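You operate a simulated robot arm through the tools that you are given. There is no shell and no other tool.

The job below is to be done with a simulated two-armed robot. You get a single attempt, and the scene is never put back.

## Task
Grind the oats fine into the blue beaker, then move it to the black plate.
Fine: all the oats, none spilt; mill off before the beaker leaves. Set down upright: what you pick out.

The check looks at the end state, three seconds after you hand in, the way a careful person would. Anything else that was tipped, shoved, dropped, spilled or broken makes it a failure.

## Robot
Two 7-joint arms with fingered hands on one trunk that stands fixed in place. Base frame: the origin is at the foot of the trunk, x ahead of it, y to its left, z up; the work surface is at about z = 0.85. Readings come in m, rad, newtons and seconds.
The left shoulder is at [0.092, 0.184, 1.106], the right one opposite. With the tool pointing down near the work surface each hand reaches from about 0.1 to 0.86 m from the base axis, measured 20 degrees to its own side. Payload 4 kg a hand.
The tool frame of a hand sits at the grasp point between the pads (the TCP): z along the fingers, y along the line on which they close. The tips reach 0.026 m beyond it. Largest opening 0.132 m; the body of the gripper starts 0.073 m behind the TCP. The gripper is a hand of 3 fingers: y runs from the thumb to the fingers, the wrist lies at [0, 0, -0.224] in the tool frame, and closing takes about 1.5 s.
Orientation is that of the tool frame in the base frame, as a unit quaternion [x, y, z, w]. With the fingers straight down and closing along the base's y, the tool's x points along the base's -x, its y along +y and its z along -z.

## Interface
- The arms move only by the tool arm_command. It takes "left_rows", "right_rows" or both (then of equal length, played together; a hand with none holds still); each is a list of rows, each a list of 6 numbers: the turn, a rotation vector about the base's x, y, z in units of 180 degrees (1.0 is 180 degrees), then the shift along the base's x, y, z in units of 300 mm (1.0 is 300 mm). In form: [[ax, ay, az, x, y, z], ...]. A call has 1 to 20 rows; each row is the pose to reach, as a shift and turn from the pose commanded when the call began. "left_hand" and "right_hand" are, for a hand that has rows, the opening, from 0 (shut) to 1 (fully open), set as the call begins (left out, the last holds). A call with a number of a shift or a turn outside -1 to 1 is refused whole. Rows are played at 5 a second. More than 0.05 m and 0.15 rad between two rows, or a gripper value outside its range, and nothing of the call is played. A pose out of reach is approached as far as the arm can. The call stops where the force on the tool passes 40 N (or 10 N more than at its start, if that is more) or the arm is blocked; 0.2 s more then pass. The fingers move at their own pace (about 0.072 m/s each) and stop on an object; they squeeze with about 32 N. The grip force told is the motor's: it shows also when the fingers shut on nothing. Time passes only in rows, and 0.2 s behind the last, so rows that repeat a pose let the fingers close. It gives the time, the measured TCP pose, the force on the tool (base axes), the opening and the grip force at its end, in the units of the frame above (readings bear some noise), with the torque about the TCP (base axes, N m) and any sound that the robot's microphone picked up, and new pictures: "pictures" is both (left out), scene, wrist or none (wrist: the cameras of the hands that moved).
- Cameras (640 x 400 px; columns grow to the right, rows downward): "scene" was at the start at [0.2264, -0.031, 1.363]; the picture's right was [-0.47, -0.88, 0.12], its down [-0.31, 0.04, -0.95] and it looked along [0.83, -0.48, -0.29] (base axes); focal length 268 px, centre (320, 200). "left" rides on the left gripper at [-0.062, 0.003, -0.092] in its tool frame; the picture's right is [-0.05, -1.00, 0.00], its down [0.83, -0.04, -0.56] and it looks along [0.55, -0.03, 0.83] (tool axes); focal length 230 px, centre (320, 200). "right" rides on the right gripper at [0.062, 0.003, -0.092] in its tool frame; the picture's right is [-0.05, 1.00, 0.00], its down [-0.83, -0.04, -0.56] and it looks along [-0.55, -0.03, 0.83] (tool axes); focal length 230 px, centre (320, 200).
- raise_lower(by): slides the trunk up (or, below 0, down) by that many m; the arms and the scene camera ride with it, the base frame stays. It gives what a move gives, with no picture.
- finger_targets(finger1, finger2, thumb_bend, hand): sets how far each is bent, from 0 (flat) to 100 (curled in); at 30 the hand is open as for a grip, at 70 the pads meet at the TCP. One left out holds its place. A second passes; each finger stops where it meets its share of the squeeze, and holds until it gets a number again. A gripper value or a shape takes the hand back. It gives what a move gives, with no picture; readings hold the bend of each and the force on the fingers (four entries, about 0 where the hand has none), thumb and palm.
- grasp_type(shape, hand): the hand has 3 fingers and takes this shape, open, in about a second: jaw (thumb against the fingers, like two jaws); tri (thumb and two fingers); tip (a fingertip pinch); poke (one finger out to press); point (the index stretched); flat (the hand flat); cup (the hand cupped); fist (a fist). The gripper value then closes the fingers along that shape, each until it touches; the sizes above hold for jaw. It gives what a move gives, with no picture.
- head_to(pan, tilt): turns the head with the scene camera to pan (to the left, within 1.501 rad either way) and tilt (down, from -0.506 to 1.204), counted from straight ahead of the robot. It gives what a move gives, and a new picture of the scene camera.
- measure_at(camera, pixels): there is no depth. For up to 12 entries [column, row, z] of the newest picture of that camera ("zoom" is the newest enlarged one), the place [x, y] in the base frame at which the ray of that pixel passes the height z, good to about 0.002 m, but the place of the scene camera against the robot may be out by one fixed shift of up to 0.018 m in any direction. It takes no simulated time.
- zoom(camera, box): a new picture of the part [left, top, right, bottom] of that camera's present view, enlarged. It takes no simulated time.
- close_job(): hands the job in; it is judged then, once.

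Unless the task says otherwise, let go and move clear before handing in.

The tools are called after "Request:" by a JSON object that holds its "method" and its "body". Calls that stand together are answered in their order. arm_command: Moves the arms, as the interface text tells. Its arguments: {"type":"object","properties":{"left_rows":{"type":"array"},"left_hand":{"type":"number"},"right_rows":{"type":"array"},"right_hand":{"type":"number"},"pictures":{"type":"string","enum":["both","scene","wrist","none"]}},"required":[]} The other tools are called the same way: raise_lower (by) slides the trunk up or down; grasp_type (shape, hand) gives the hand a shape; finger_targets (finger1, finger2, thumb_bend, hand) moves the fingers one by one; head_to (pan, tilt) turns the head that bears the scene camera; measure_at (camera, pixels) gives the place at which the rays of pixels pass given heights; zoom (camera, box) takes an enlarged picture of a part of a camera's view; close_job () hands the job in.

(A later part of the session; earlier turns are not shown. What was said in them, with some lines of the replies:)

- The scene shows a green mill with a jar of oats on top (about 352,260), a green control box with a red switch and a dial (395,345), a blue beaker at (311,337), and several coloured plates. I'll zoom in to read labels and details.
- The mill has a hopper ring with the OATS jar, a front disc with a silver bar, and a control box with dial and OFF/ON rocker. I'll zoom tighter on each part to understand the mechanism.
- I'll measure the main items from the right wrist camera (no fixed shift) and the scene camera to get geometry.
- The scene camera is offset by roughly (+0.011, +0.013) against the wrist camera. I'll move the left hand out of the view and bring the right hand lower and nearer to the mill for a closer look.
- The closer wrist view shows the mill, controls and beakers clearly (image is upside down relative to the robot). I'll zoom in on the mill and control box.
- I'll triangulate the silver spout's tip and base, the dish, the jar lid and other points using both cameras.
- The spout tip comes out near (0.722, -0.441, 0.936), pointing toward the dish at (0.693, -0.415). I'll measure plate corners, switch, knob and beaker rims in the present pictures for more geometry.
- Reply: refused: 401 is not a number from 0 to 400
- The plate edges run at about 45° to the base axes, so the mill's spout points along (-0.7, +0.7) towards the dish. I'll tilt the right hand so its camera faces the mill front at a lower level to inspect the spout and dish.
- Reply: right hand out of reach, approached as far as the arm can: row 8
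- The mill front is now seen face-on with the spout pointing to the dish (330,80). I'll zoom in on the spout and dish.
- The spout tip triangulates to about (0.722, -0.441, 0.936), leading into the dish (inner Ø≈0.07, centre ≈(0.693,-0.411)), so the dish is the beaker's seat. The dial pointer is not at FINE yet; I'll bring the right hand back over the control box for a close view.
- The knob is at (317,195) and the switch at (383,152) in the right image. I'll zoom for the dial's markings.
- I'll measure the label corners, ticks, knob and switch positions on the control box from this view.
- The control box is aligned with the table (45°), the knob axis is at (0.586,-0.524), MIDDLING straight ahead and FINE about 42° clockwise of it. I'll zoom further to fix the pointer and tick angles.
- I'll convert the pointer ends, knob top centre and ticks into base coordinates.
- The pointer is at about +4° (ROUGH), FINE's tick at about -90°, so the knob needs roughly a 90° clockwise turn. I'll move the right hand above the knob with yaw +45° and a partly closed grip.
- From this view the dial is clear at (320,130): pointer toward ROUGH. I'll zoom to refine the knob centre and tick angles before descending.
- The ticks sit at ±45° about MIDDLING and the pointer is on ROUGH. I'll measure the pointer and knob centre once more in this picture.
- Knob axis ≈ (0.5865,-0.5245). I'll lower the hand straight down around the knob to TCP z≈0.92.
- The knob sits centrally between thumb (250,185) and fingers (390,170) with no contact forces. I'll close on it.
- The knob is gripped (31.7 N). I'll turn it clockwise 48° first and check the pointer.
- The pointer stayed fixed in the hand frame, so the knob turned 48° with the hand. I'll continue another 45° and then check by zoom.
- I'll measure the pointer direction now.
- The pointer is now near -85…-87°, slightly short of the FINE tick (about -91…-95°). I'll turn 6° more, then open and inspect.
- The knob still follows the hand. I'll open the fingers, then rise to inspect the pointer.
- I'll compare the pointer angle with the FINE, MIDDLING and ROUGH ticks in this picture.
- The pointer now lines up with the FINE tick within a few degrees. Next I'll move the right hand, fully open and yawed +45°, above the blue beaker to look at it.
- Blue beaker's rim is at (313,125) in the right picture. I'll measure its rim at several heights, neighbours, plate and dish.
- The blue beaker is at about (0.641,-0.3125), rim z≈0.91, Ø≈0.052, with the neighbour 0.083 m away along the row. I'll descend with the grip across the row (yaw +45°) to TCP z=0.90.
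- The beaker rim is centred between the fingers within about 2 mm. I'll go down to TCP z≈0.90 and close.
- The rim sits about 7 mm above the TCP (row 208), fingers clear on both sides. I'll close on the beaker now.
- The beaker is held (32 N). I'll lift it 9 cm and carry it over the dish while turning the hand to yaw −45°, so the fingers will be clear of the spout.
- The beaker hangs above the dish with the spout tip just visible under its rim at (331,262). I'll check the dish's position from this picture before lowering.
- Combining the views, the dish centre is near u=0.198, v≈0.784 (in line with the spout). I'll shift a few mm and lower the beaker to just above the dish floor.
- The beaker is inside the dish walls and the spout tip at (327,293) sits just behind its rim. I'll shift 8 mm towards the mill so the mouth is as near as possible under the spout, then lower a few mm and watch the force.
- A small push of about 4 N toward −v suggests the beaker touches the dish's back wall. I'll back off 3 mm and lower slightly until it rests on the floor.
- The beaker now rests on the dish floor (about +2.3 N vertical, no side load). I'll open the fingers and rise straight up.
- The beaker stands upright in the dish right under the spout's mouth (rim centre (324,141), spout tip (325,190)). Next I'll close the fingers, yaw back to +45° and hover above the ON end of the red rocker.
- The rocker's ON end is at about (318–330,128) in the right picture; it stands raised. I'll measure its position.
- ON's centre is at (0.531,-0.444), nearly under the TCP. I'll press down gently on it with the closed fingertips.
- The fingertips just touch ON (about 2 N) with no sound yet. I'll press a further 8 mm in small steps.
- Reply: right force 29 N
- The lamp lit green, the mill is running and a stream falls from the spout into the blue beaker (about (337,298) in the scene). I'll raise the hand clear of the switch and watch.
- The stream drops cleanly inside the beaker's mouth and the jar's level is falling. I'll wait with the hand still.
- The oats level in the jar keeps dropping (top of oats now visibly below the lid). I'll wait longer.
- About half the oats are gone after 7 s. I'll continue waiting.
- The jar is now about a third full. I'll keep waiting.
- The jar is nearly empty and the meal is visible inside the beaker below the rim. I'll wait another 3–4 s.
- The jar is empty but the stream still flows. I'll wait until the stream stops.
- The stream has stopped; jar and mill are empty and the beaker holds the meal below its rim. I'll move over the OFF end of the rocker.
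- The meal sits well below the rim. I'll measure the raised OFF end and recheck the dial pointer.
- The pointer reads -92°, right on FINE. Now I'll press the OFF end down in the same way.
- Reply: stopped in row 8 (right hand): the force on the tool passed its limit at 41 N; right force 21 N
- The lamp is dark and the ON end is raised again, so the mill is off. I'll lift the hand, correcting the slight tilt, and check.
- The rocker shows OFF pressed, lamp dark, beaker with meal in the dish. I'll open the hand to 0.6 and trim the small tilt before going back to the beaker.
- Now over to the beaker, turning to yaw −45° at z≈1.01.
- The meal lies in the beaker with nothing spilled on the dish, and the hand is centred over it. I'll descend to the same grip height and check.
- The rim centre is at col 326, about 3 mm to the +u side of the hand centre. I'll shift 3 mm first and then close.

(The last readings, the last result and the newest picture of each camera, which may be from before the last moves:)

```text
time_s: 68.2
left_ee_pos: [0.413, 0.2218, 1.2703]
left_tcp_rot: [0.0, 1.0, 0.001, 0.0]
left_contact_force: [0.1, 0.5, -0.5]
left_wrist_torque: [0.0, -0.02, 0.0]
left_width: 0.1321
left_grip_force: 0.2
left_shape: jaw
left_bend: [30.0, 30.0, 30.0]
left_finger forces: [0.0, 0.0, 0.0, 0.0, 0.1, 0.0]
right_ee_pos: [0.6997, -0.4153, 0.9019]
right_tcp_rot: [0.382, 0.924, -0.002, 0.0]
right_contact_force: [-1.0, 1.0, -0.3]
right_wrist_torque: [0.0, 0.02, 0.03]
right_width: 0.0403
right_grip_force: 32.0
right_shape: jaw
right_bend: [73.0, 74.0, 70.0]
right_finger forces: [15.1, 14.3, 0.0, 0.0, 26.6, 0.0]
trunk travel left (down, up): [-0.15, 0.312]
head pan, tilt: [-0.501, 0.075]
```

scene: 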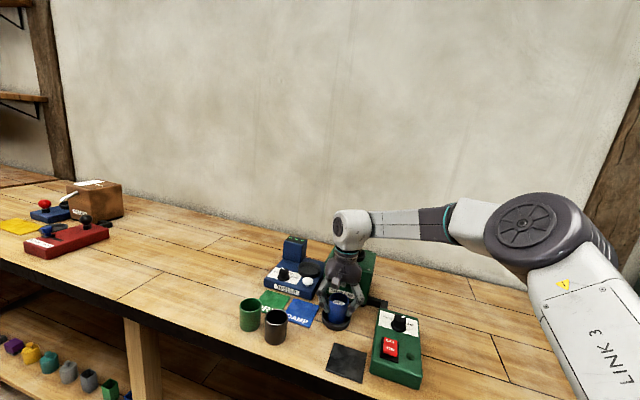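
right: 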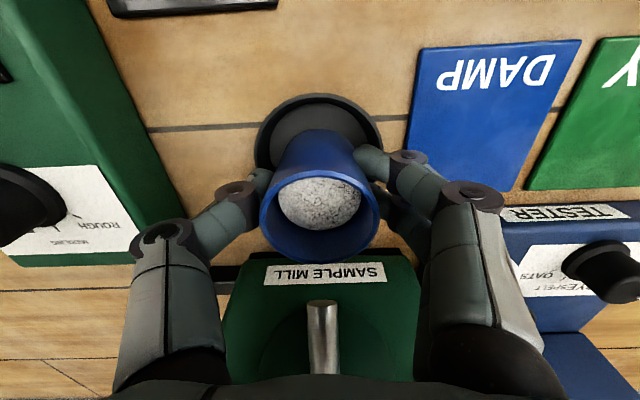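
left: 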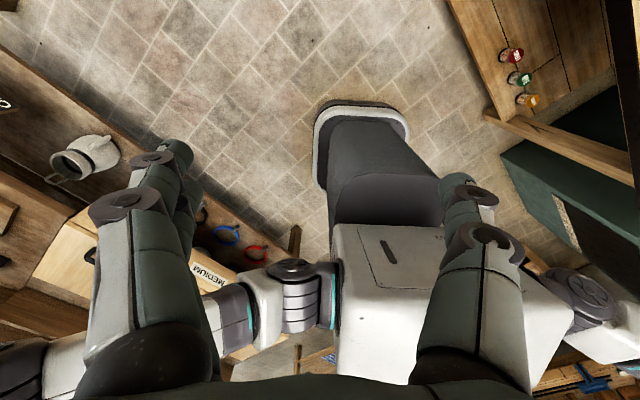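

The beaker is gripped. I'll lift 4 mm, slide 7 mm away from the spout, then raise it about 9 cm.

Request:
{"method": "arm_command", "body": {"right_rows": [[0, 0, 0, 0, 0, 0.013], [0, 0, 0, -0.009, 0.009, 0.015], [0, 0, 0, -0.0165, 0.0165, 0.017], [0, 0, 0, -0.0165, 0.0165, 0.05], [0, 0, 0, -0.0165, 0.0165, 0.1], [0, 0, 0, -0.0165, 0.0165, 0.16], [0, 0, 0, -0.0165, 0.0165, 0.23], [0, 0, 0, -0.0165, 0.0165, 0.3]]}}

Request:
{"method": "zoom", "body": {"camera": "scene", "box": [290, 225, 430, 385]}}

```text
time_s: 70.0
left_ee_pos: [0.4118, 0.222, 1.2711]
left_tcp_rot: [0.001, 1.0, 0.0, 0.001]
left_contact_force: [0.2, 0.5, 0.2]
left_wrist_torque: [0.0, 0.01, 0.02]
left_width: 0.1319
left_grip_force: 0.1
left_shape: jaw
left_bend: [30.0, 30.0, 30.0]
left_finger forces: [0.0, 0.1, 0.1, 0.0, 0.1, 0.0]
right_ee_pos: [0.6935, -0.411, 0.9915]
right_tcp_rot: [0.382, 0.924, -0.001, 0.0]
right_contact_force: [0.0, -0.4, -1.9]
right_wrist_torque: [0.0, 0.0, 0.02]
right_width: 0.04
right_grip_force: 31.9
right_shape: jaw
right_bend: [73.0, 74.0, 70.0]
right_finger forces: [15.0, 14.6, 0.1, 0.0, 26.2, 0.0]
trunk travel left (down, up): [-0.15, 0.312]
head pan, tilt: [-0.501, 0.075]
```

scene: 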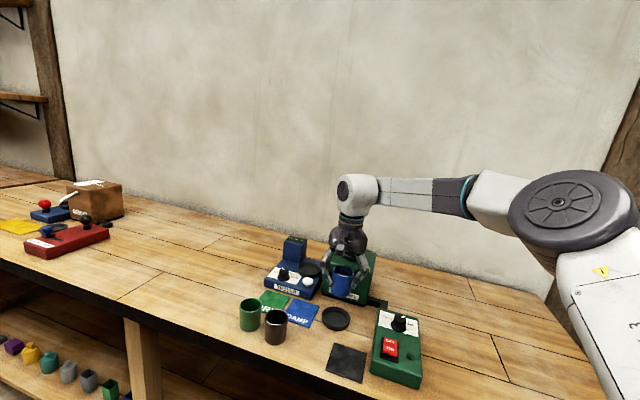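
right: 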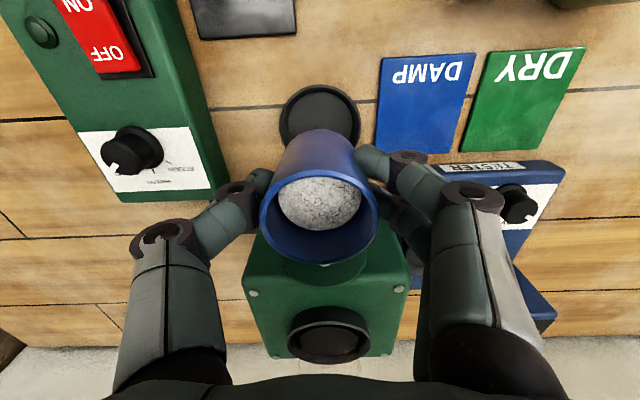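

```text
2.50 times, centred on (360, 305) of scene
```

zoom: 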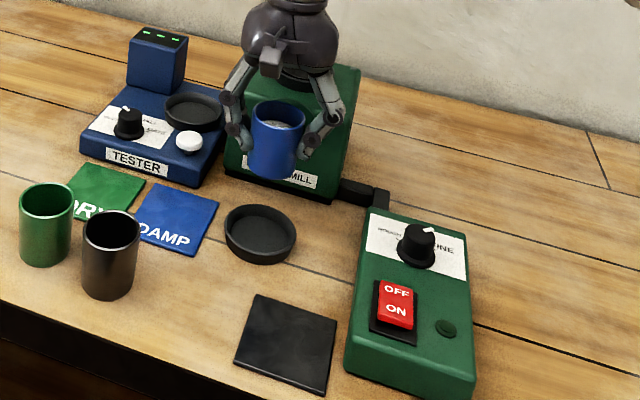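

The dish is clean and the beaker is held level. I'll carry it over the black plate, turning to yaw +45° on the way so the fingers stay clear of the control box.

Request:
{"method": "arm_command", "body": {"right_rows": [[0, 0, 0.0417, -0.0332, 0.0112, 0], [0, 0, 0.0833, -0.0663, 0.0223, 0], [0, 0, 0.125, -0.0995, 0.0335, 0], [0, 0, 0.1667, -0.1327, 0.0447, 0], [0, 0, 0.2083, -0.1658, 0.0558, 0], [0, 0, 0.25, -0.199, 0.067, 0], [0, 0, 0.2917, -0.2322, 0.0782, 0], [0, 0, 0.3333, -0.2653, 0.0893, 0], [0, 0, 0.375, -0.2985, 0.1005, 0], [0, 0, 0.4167, -0.3317, 0.1117, 0], [0, 0, 0.4583, -0.3648, 0.1228, 0], [0, 0, 0.5, -0.398, 0.134, 0], [0, 0, 0.5, -0.398, 0.134, 0]]}}

Request:
{"method": "zoom", "body": {"camera": "right", "box": [220, 50, 420, 270]}}

Request:
{"method": "zoom", "body": {"camera": "scene", "box": [300, 260, 440, 400]}}

```text
time_s: 72.8
left_ee_pos: [0.414, 0.2218, 1.2707]
left_tcp_rot: [0.001, 1.0, 0.0, 0.0]
left_contact_force: [-0.1, -0.1, -0.7]
left_wrist_torque: [0.0, 0.01, -0.01]
left_width: 0.1316
left_grip_force: 0.1
left_shape: jaw
left_bend: [30.0, 30.0, 30.0]
left_finger forces: [0.0, 0.0, 0.1, 0.1, 0.0, 0.0]
right_ee_pos: [0.5768, -0.3695, 0.9918]
right_tcp_rot: [-0.383, 0.924, -0.002, 0.002]
right_contact_force: [-0.3, -0.5, -2.4]
right_wrist_torque: [0.04, -0.01, 0.02]
right_width: 0.0399
right_grip_force: 32.0
right_shape: jaw
right_bend: [73.0, 74.0, 70.0]
right_finger forces: [15.0, 14.5, 0.0, 0.0, 26.3, 0.0]
trunk travel left (down, up): [-0.15, 0.312]
head pan, tilt: [-0.501, 0.075]
```

scene: 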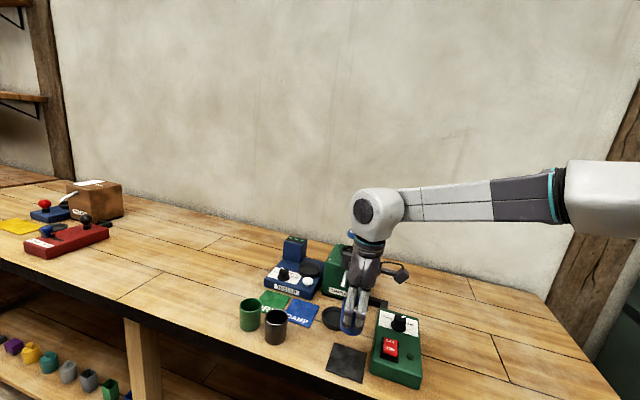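
right: 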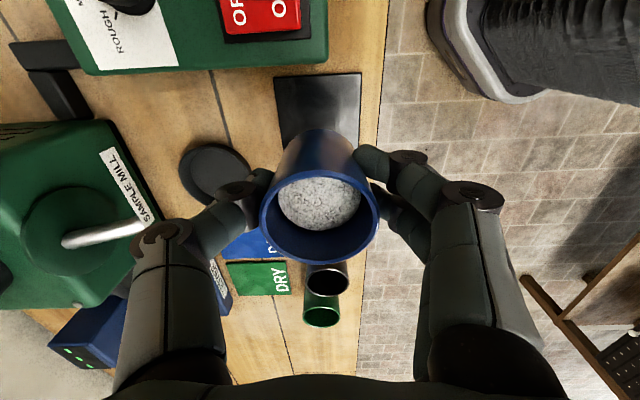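

```text
1.82 times, centred on (320, 160) of right
```

zoom: 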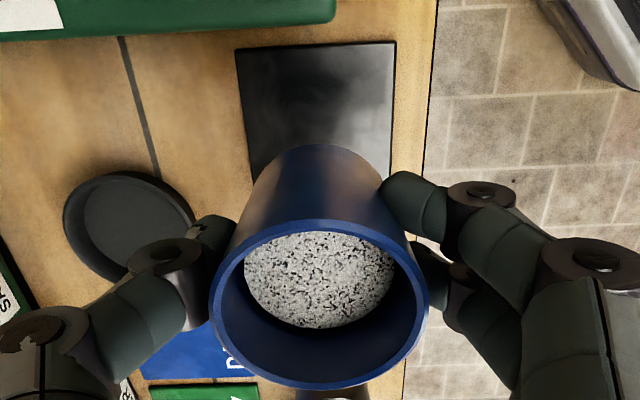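

```text
2.86 times, centred on (370, 330) of scene
```

zoom: 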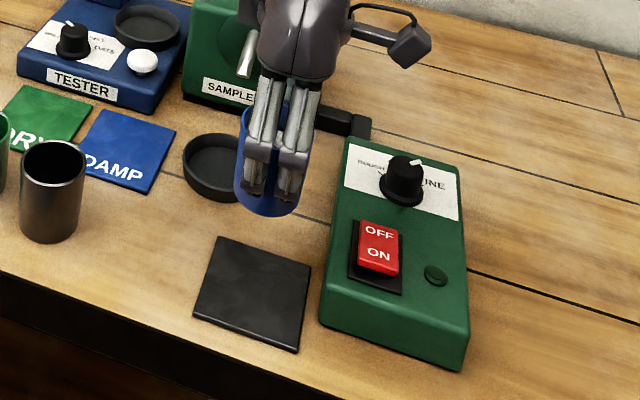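

I'll measure the plate's visible corners and the beaker's rim for the final alignment.

Request:
{"method": "measure_at", "body": {"camera": "right", "pixels": [[273.3, 76.5, 0.854], [361.8, 73.2, 0.854], [357.4, 149, 0.854], [281.5, 149, 0.854], [319.5, 208, 0.999]]}}

```text
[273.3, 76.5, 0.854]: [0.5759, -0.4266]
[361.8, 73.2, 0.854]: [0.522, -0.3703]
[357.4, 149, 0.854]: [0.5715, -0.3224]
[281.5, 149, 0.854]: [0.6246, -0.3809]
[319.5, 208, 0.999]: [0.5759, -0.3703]
```

The beaker is centred over the plate within about 2 mm. I'll lower it to just above the plate.

Request:
{"method": "arm_command", "body": {"right_rows": [[0, 0, 0, 0.002, -0.004, -0.06], [0, 0, 0, 0.003, -0.005, -0.12], [0, 0, 0, 0.003, -0.005, -0.18], [0, 0, 0, 0.003, -0.005, -0.23], [0, 0, 0, 0.003, -0.005, -0.26], [0, 0, 0, 0.003, -0.005, -0.28], [0, 0, 0, 0.003, -0.005, -0.28]]}}

Request:
{"method": "zoom", "body": {"camera": "scene", "box": [300, 290, 420, 400]}}

```text
time_s: 74.4
left_ee_pos: [0.4131, 0.2216, 1.2708]
left_tcp_rot: [0.0, 1.0, -0.001, 0.0]
left_contact_force: [0.1, 0.7, -0.8]
left_wrist_torque: [0.01, -0.03, -0.02]
left_width: 0.1317
left_grip_force: 0.1
left_shape: jaw
left_bend: [30.0, 30.0, 30.0]
left_finger forces: [0.0, 0.1, 0.0, 0.0, 0.0, 0.0]
right_ee_pos: [0.5777, -0.3714, 0.9088]
right_tcp_rot: [-0.383, 0.924, -0.002, 0.001]
right_contact_force: [-0.9, 0.1, -0.6]
right_wrist_torque: [0.0, -0.01, -0.04]
right_width: 0.0398
right_grip_force: 32.0
right_shape: jaw
right_bend: [73.0, 74.0, 70.0]
right_finger forces: [15.0, 14.7, 0.0, 0.0, 26.2, 0.1]
trunk travel left (down, up): [-0.15, 0.312]
head pan, tilt: [-0.501, 0.075]
```

scene: 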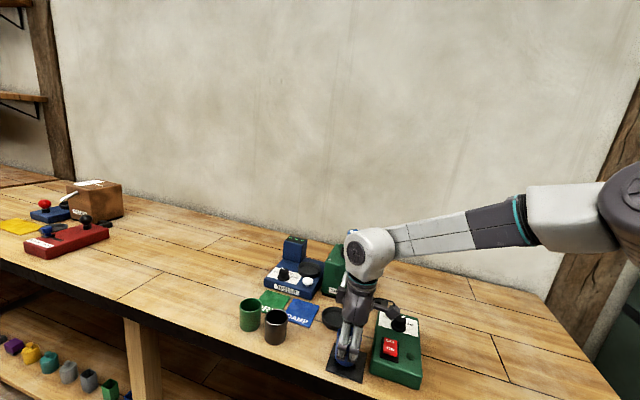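
right: 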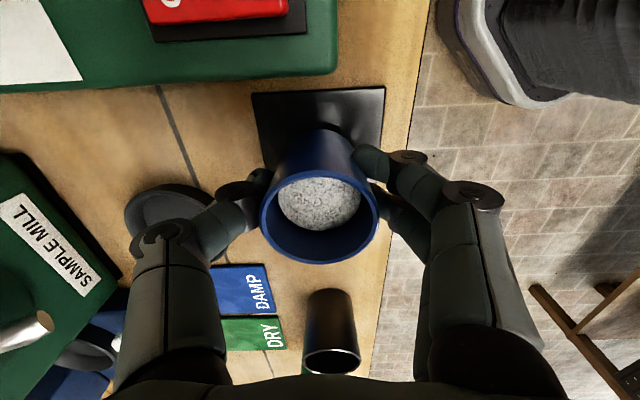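

```text
3.64 times, centred on (360, 345) of scene
```

zoom: 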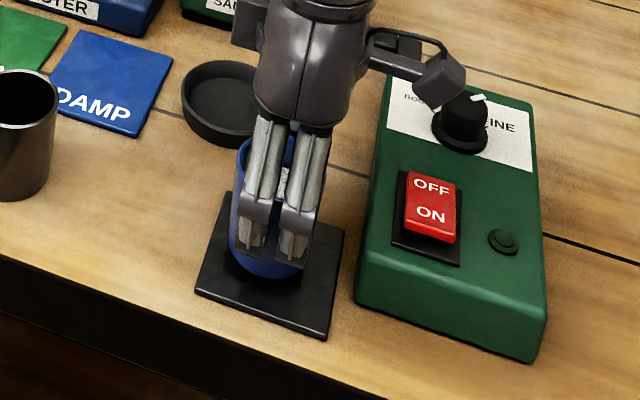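

The beaker hovers above the plate. I'll lower in 1 mm steps and read the force.

Request:
{"method": "arm_command", "body": {"right_rows": [[0, 0, 0, 0, 0, -0.004], [0, 0, 0, 0, 0, -0.008], [0, 0, 0, 0, 0, -0.008]], "pictures": "none"}}

```text
time_s: 75.2
left_ee_pos: [0.4133, 0.2215, 1.2714]
left_tcp_rot: [-0.001, 1.0, 0.0, 0.0]
left_contact_force: [0.1, 0.0, -0.3]
left_wrist_torque: [0.01, 0.01, 0.03]
left_width: 0.1321
left_grip_force: 0.0
left_shape: jaw
left_bend: [30.0, 30.0, 30.0]
left_finger forces: [0.1, 0.0, 0.1, 0.1, 0.1, 0.0]
right_ee_pos: [0.578, -0.3725, 0.9061]
right_tcp_rot: [-0.383, 0.924, -0.001, 0.001]
right_contact_force: [-0.6, -0.2, -1.5]
right_wrist_torque: [-0.02, 0.01, 0.0]
right_width: 0.04
right_grip_force: 32.1
right_shape: jaw
right_bend: [73.0, 74.0, 70.0]
right_finger forces: [15.0, 14.7, 0.1, 0.0, 26.2, 0.0]
trunk travel left (down, up): [-0.15, 0.312]
head pan, tilt: [-0.501, 0.075]
```

Still hanging free (about −1.5 N). I'll lower another 2–3 mm.

Request:
{"method": "arm_command", "body": {"right_rows": [[0, 0, 0, 0, 0, -0.004], [0, 0, 0, 0, 0, -0.008], [0, 0, 0, 0, 0, -0.008]], "pictures": "none"}}

```text
time_s: 76.0
left_ee_pos: [0.4121, 0.2208, 1.2715]
left_tcp_rot: [0.0, 1.0, -0.001, 0.0]
left_contact_force: [-0.2, 0.9, -0.5]
left_wrist_torque: [-0.01, 0.01, -0.02]
left_width: 0.1319
left_grip_force: 0.1
left_shape: jaw
left_bend: [30.0, 30.0, 30.0]
left_finger forces: [0.0, 0.0, 0.1, 0.1, 0.0, 0.0]
right_ee_pos: [0.5751, -0.3723, 0.9039]
right_tcp_rot: [-0.383, 0.924, -0.001, 0.002]
right_contact_force: [1.1, -0.8, -1.7]
right_wrist_torque: [0.01, 0.02, -0.01]
right_width: 0.0399
right_grip_force: 32.0
right_shape: jaw
right_bend: [73.0, 74.0, 70.0]
right_finger forces: [15.0, 14.7, 0.0, 0.0, 26.1, 0.0]
trunk travel left (down, up): [-0.15, 0.312]
head pan, tilt: [-0.501, 0.075]
```

Still free at z=0.904. Another 2 mm down.

Request:
{"method": "arm_command", "body": {"right_rows": [[0, 0, 0, 0, 0, -0.004], [0, 0, 0, 0, 0, -0.007], [0, 0, 0, 0, 0, -0.007]], "pictures": "none"}}

```text
time_s: 76.8
left_ee_pos: [0.4116, 0.2213, 1.2717]
left_tcp_rot: [0.0, 1.0, 0.0, 0.0]
left_contact_force: [-0.4, 0.9, -0.1]
left_wrist_torque: [0.02, 0.0, 0.03]
left_width: 0.1317
left_grip_force: 0.1
left_shape: jaw
left_bend: [30.0, 30.0, 30.0]
left_finger forces: [0.0, 0.1, 0.0, 0.0, 0.0, 0.1]
right_ee_pos: [0.5764, -0.3717, 0.9011]
right_tcp_rot: [-0.383, 0.924, -0.001, 0.001]
right_contact_force: [0.5, -0.4, 1.8]
right_wrist_torque: [0.0, -0.01, 0.03]
right_width: 0.0397
right_grip_force: 31.9
right_shape: jaw
right_bend: [73.0, 74.0, 70.0]
right_finger forces: [14.9, 14.6, 0.0, 0.0, 26.8, 0.1]
trunk travel left (down, up): [-0.15, 0.312]
head pan, tilt: [-0.501, 0.075]
```

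The vertical force turned to +1.8 N: the beaker rests on the plate. I'll open the fingers and rise straight up.

Request:
{"method": "arm_command", "body": {"right_rows": [[0, 0, 0, 0, 0, 0], [0, 0, 0, 0, 0, 0], [0, 0, 0, 0, 0, 0], [0, 0, 0, 0, 0, 0], [0, 0, 0, 0, 0, 0.02], [0, 0, 0, 0, 0, 0.07], [0, 0, 0, 0, 0, 0.14], [0, 0, 0, 0, 0, 0.22], [0, 0, 0, 0, 0, 0.32], [0, 0, 0, 0, 0, 0.42]], "right_hand": 0.7}}

Request:
{"method": "zoom", "body": {"camera": "right", "box": [220, 50, 420, 270]}}

Request:
{"method": "zoom", "body": {"camera": "scene", "box": [300, 240, 440, 400]}}

```text
time_s: 79.0
left_ee_pos: [0.413, 0.2218, 1.2712]
left_tcp_rot: [0.0, 1.0, -0.001, -0.001]
left_contact_force: [-0.1, 0.0, -0.1]
left_wrist_torque: [0.02, 0.03, 0.03]
left_width: 0.1319
left_grip_force: 0.1
left_shape: jaw
left_bend: [30.0, 30.0, 30.0]
left_finger forces: [0.0, 0.0, 0.1, 0.1, 0.0, 0.0]
right_ee_pos: [0.5756, -0.3705, 1.0286]
right_tcp_rot: [-0.383, 0.924, -0.001, 0.001]
right_contact_force: [-1.4, -0.4, 0.9]
right_wrist_torque: [0.01, -0.02, -0.03]
right_width: 0.0923
right_grip_force: 0.0
right_shape: jaw
right_bend: [68.0, 68.0, 64.0]
right_finger forces: [0.0, 0.0, 0.0, 0.1, 0.1, 0.0]
trunk travel left (down, up): [-0.15, 0.312]
head pan, tilt: [-0.501, 0.075]
```

scene: 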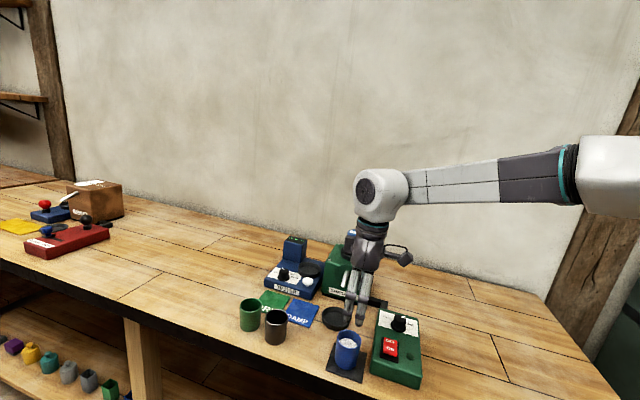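
right: 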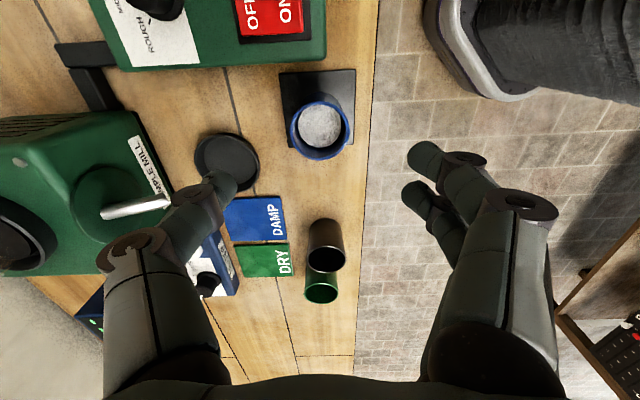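

```text
1.82 times, centred on (320, 160) of right
```

zoom: 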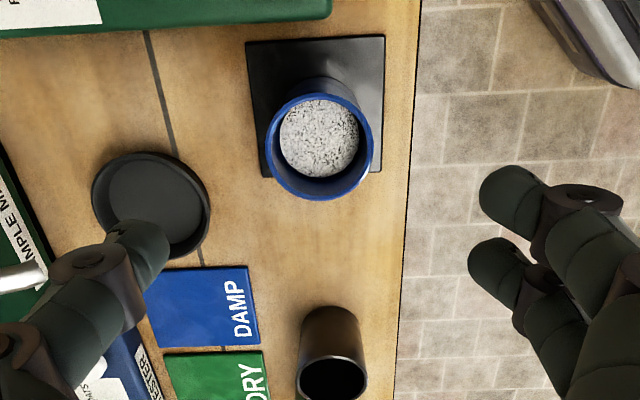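

```text
2.50 times, centred on (370, 320) of scene
```

zoom: 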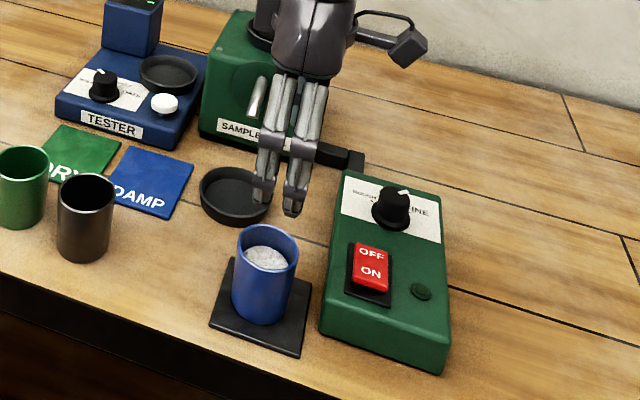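

The beaker stands upright on the black plate with the meal inside, the lamp dark and the switch OFF. I'll move the hand up and back clear of everything.

Request:
{"method": "arm_command", "body": {"right_rows": [[0, 0, 0, 0, 0, 0.12], [0, 0, 0, 0, 0, 0.25], [0, 0, 0, -0.06, -0.03, 0.38], [0, 0, 0, -0.16, -0.08, 0.48], [0, 0, 0, -0.27, -0.14, 0.52], [0, 0, 0, -0.38, -0.2, 0.55], [0, 0, 0, -0.48, -0.26, 0.58], [0, 0, 0, -0.48, -0.26, 0.58]], "right_hand": 0.7}}

Request:
{"method": "zoom", "body": {"camera": "scene", "box": [220, 220, 440, 400]}}

Request:
{"method": "zoom", "body": {"camera": "scene", "box": [315, 300, 425, 400]}}

```text
time_s: 80.8
left_ee_pos: [0.4136, 0.2233, 1.2705]
left_tcp_rot: [0.0, 1.0, 0.0, -0.001]
left_contact_force: [0.4, 0.1, 0.6]
left_wrist_torque: [-0.03, -0.02, -0.01]
left_width: 0.132
left_grip_force: 0.1
left_shape: jaw
left_bend: [30.0, 30.0, 30.0]
left_finger forces: [0.0, 0.0, 0.1, 0.0, 0.0, 0.0]
right_ee_pos: [0.433, -0.4494, 1.2019]
right_tcp_rot: [-0.383, 0.924, -0.002, 0.001]
right_contact_force: [0.5, 1.2, -0.2]
right_wrist_torque: [-0.07, 0.02, -0.01]
right_width: 0.0922
right_grip_force: 0.0
right_shape: jaw
right_bend: [68.0, 68.0, 64.0]
right_finger forces: [0.0, 0.0, 0.1, 0.0, 0.0, 0.0]
trunk travel left (down, up): [-0.15, 0.312]
head pan, tilt: [-0.501, 0.075]
```

scene: 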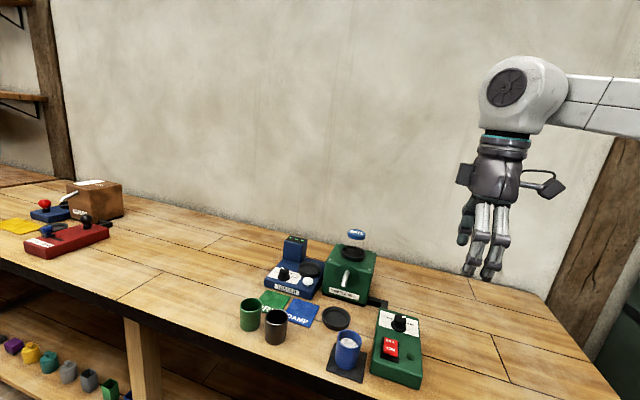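
right: 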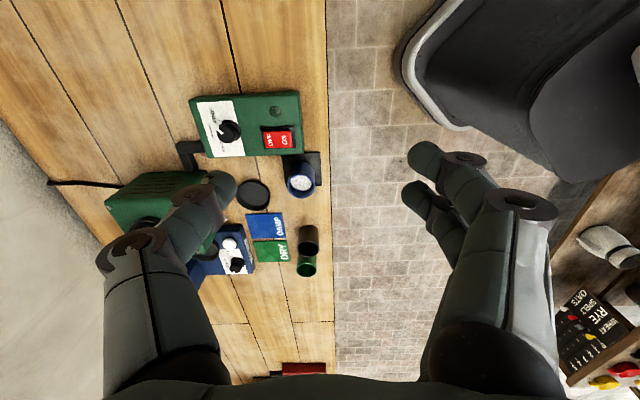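

```text
2.22 times, centred on (330, 310) of scene
```

zoom: 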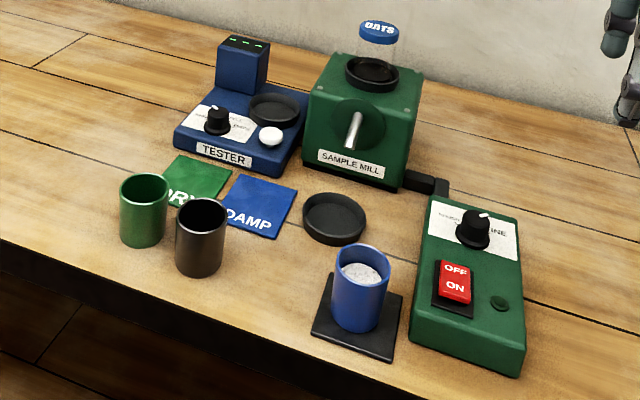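

```text
4.00 times, centred on (370, 350) of scene
```

zoom: 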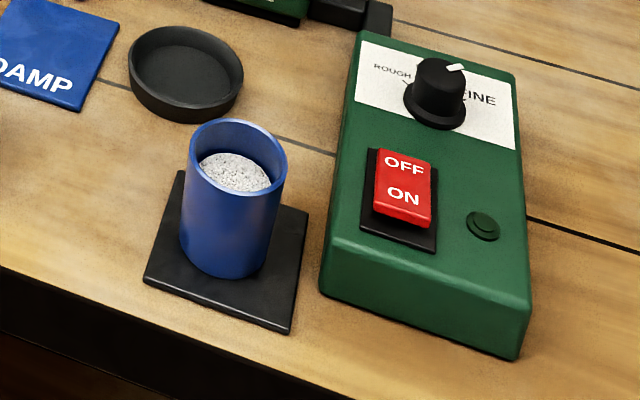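

The last pictures show the beaker upright on the black plate with the meal inside (348,345). The dial is at FINE, the rocker is at OFF with the lamp dark, the jar is empty and the dish is clean. The hand is clear, so I'm handing in.

Request:
{"method": "close_job", "body": {}}

```text
The job is handed in.
```

The oats are ground at the FINE setting into the blue beaker, and the beaker now stands upright on the black plate. I handed the job in; I haven't seen the result of the check.

- **Grinding:** I turned the dial from ROUGH to FINE and set the beaker in the dish under the spout. The mill ran until the jar was empty and the stream had stopped.
- **Spills:** The pictures show no meal on the dish, table or plate, and the meal sits below the beaker's rim.
- **Mill off:** I pressed the switch to OFF and the lamp went dark before I lifted the beaker.
- **Everything else:** The other beakers, the cards, the dish and the tester look unmoved. The right hand let go of the beaker and moved well clear of the bench before I handed in.
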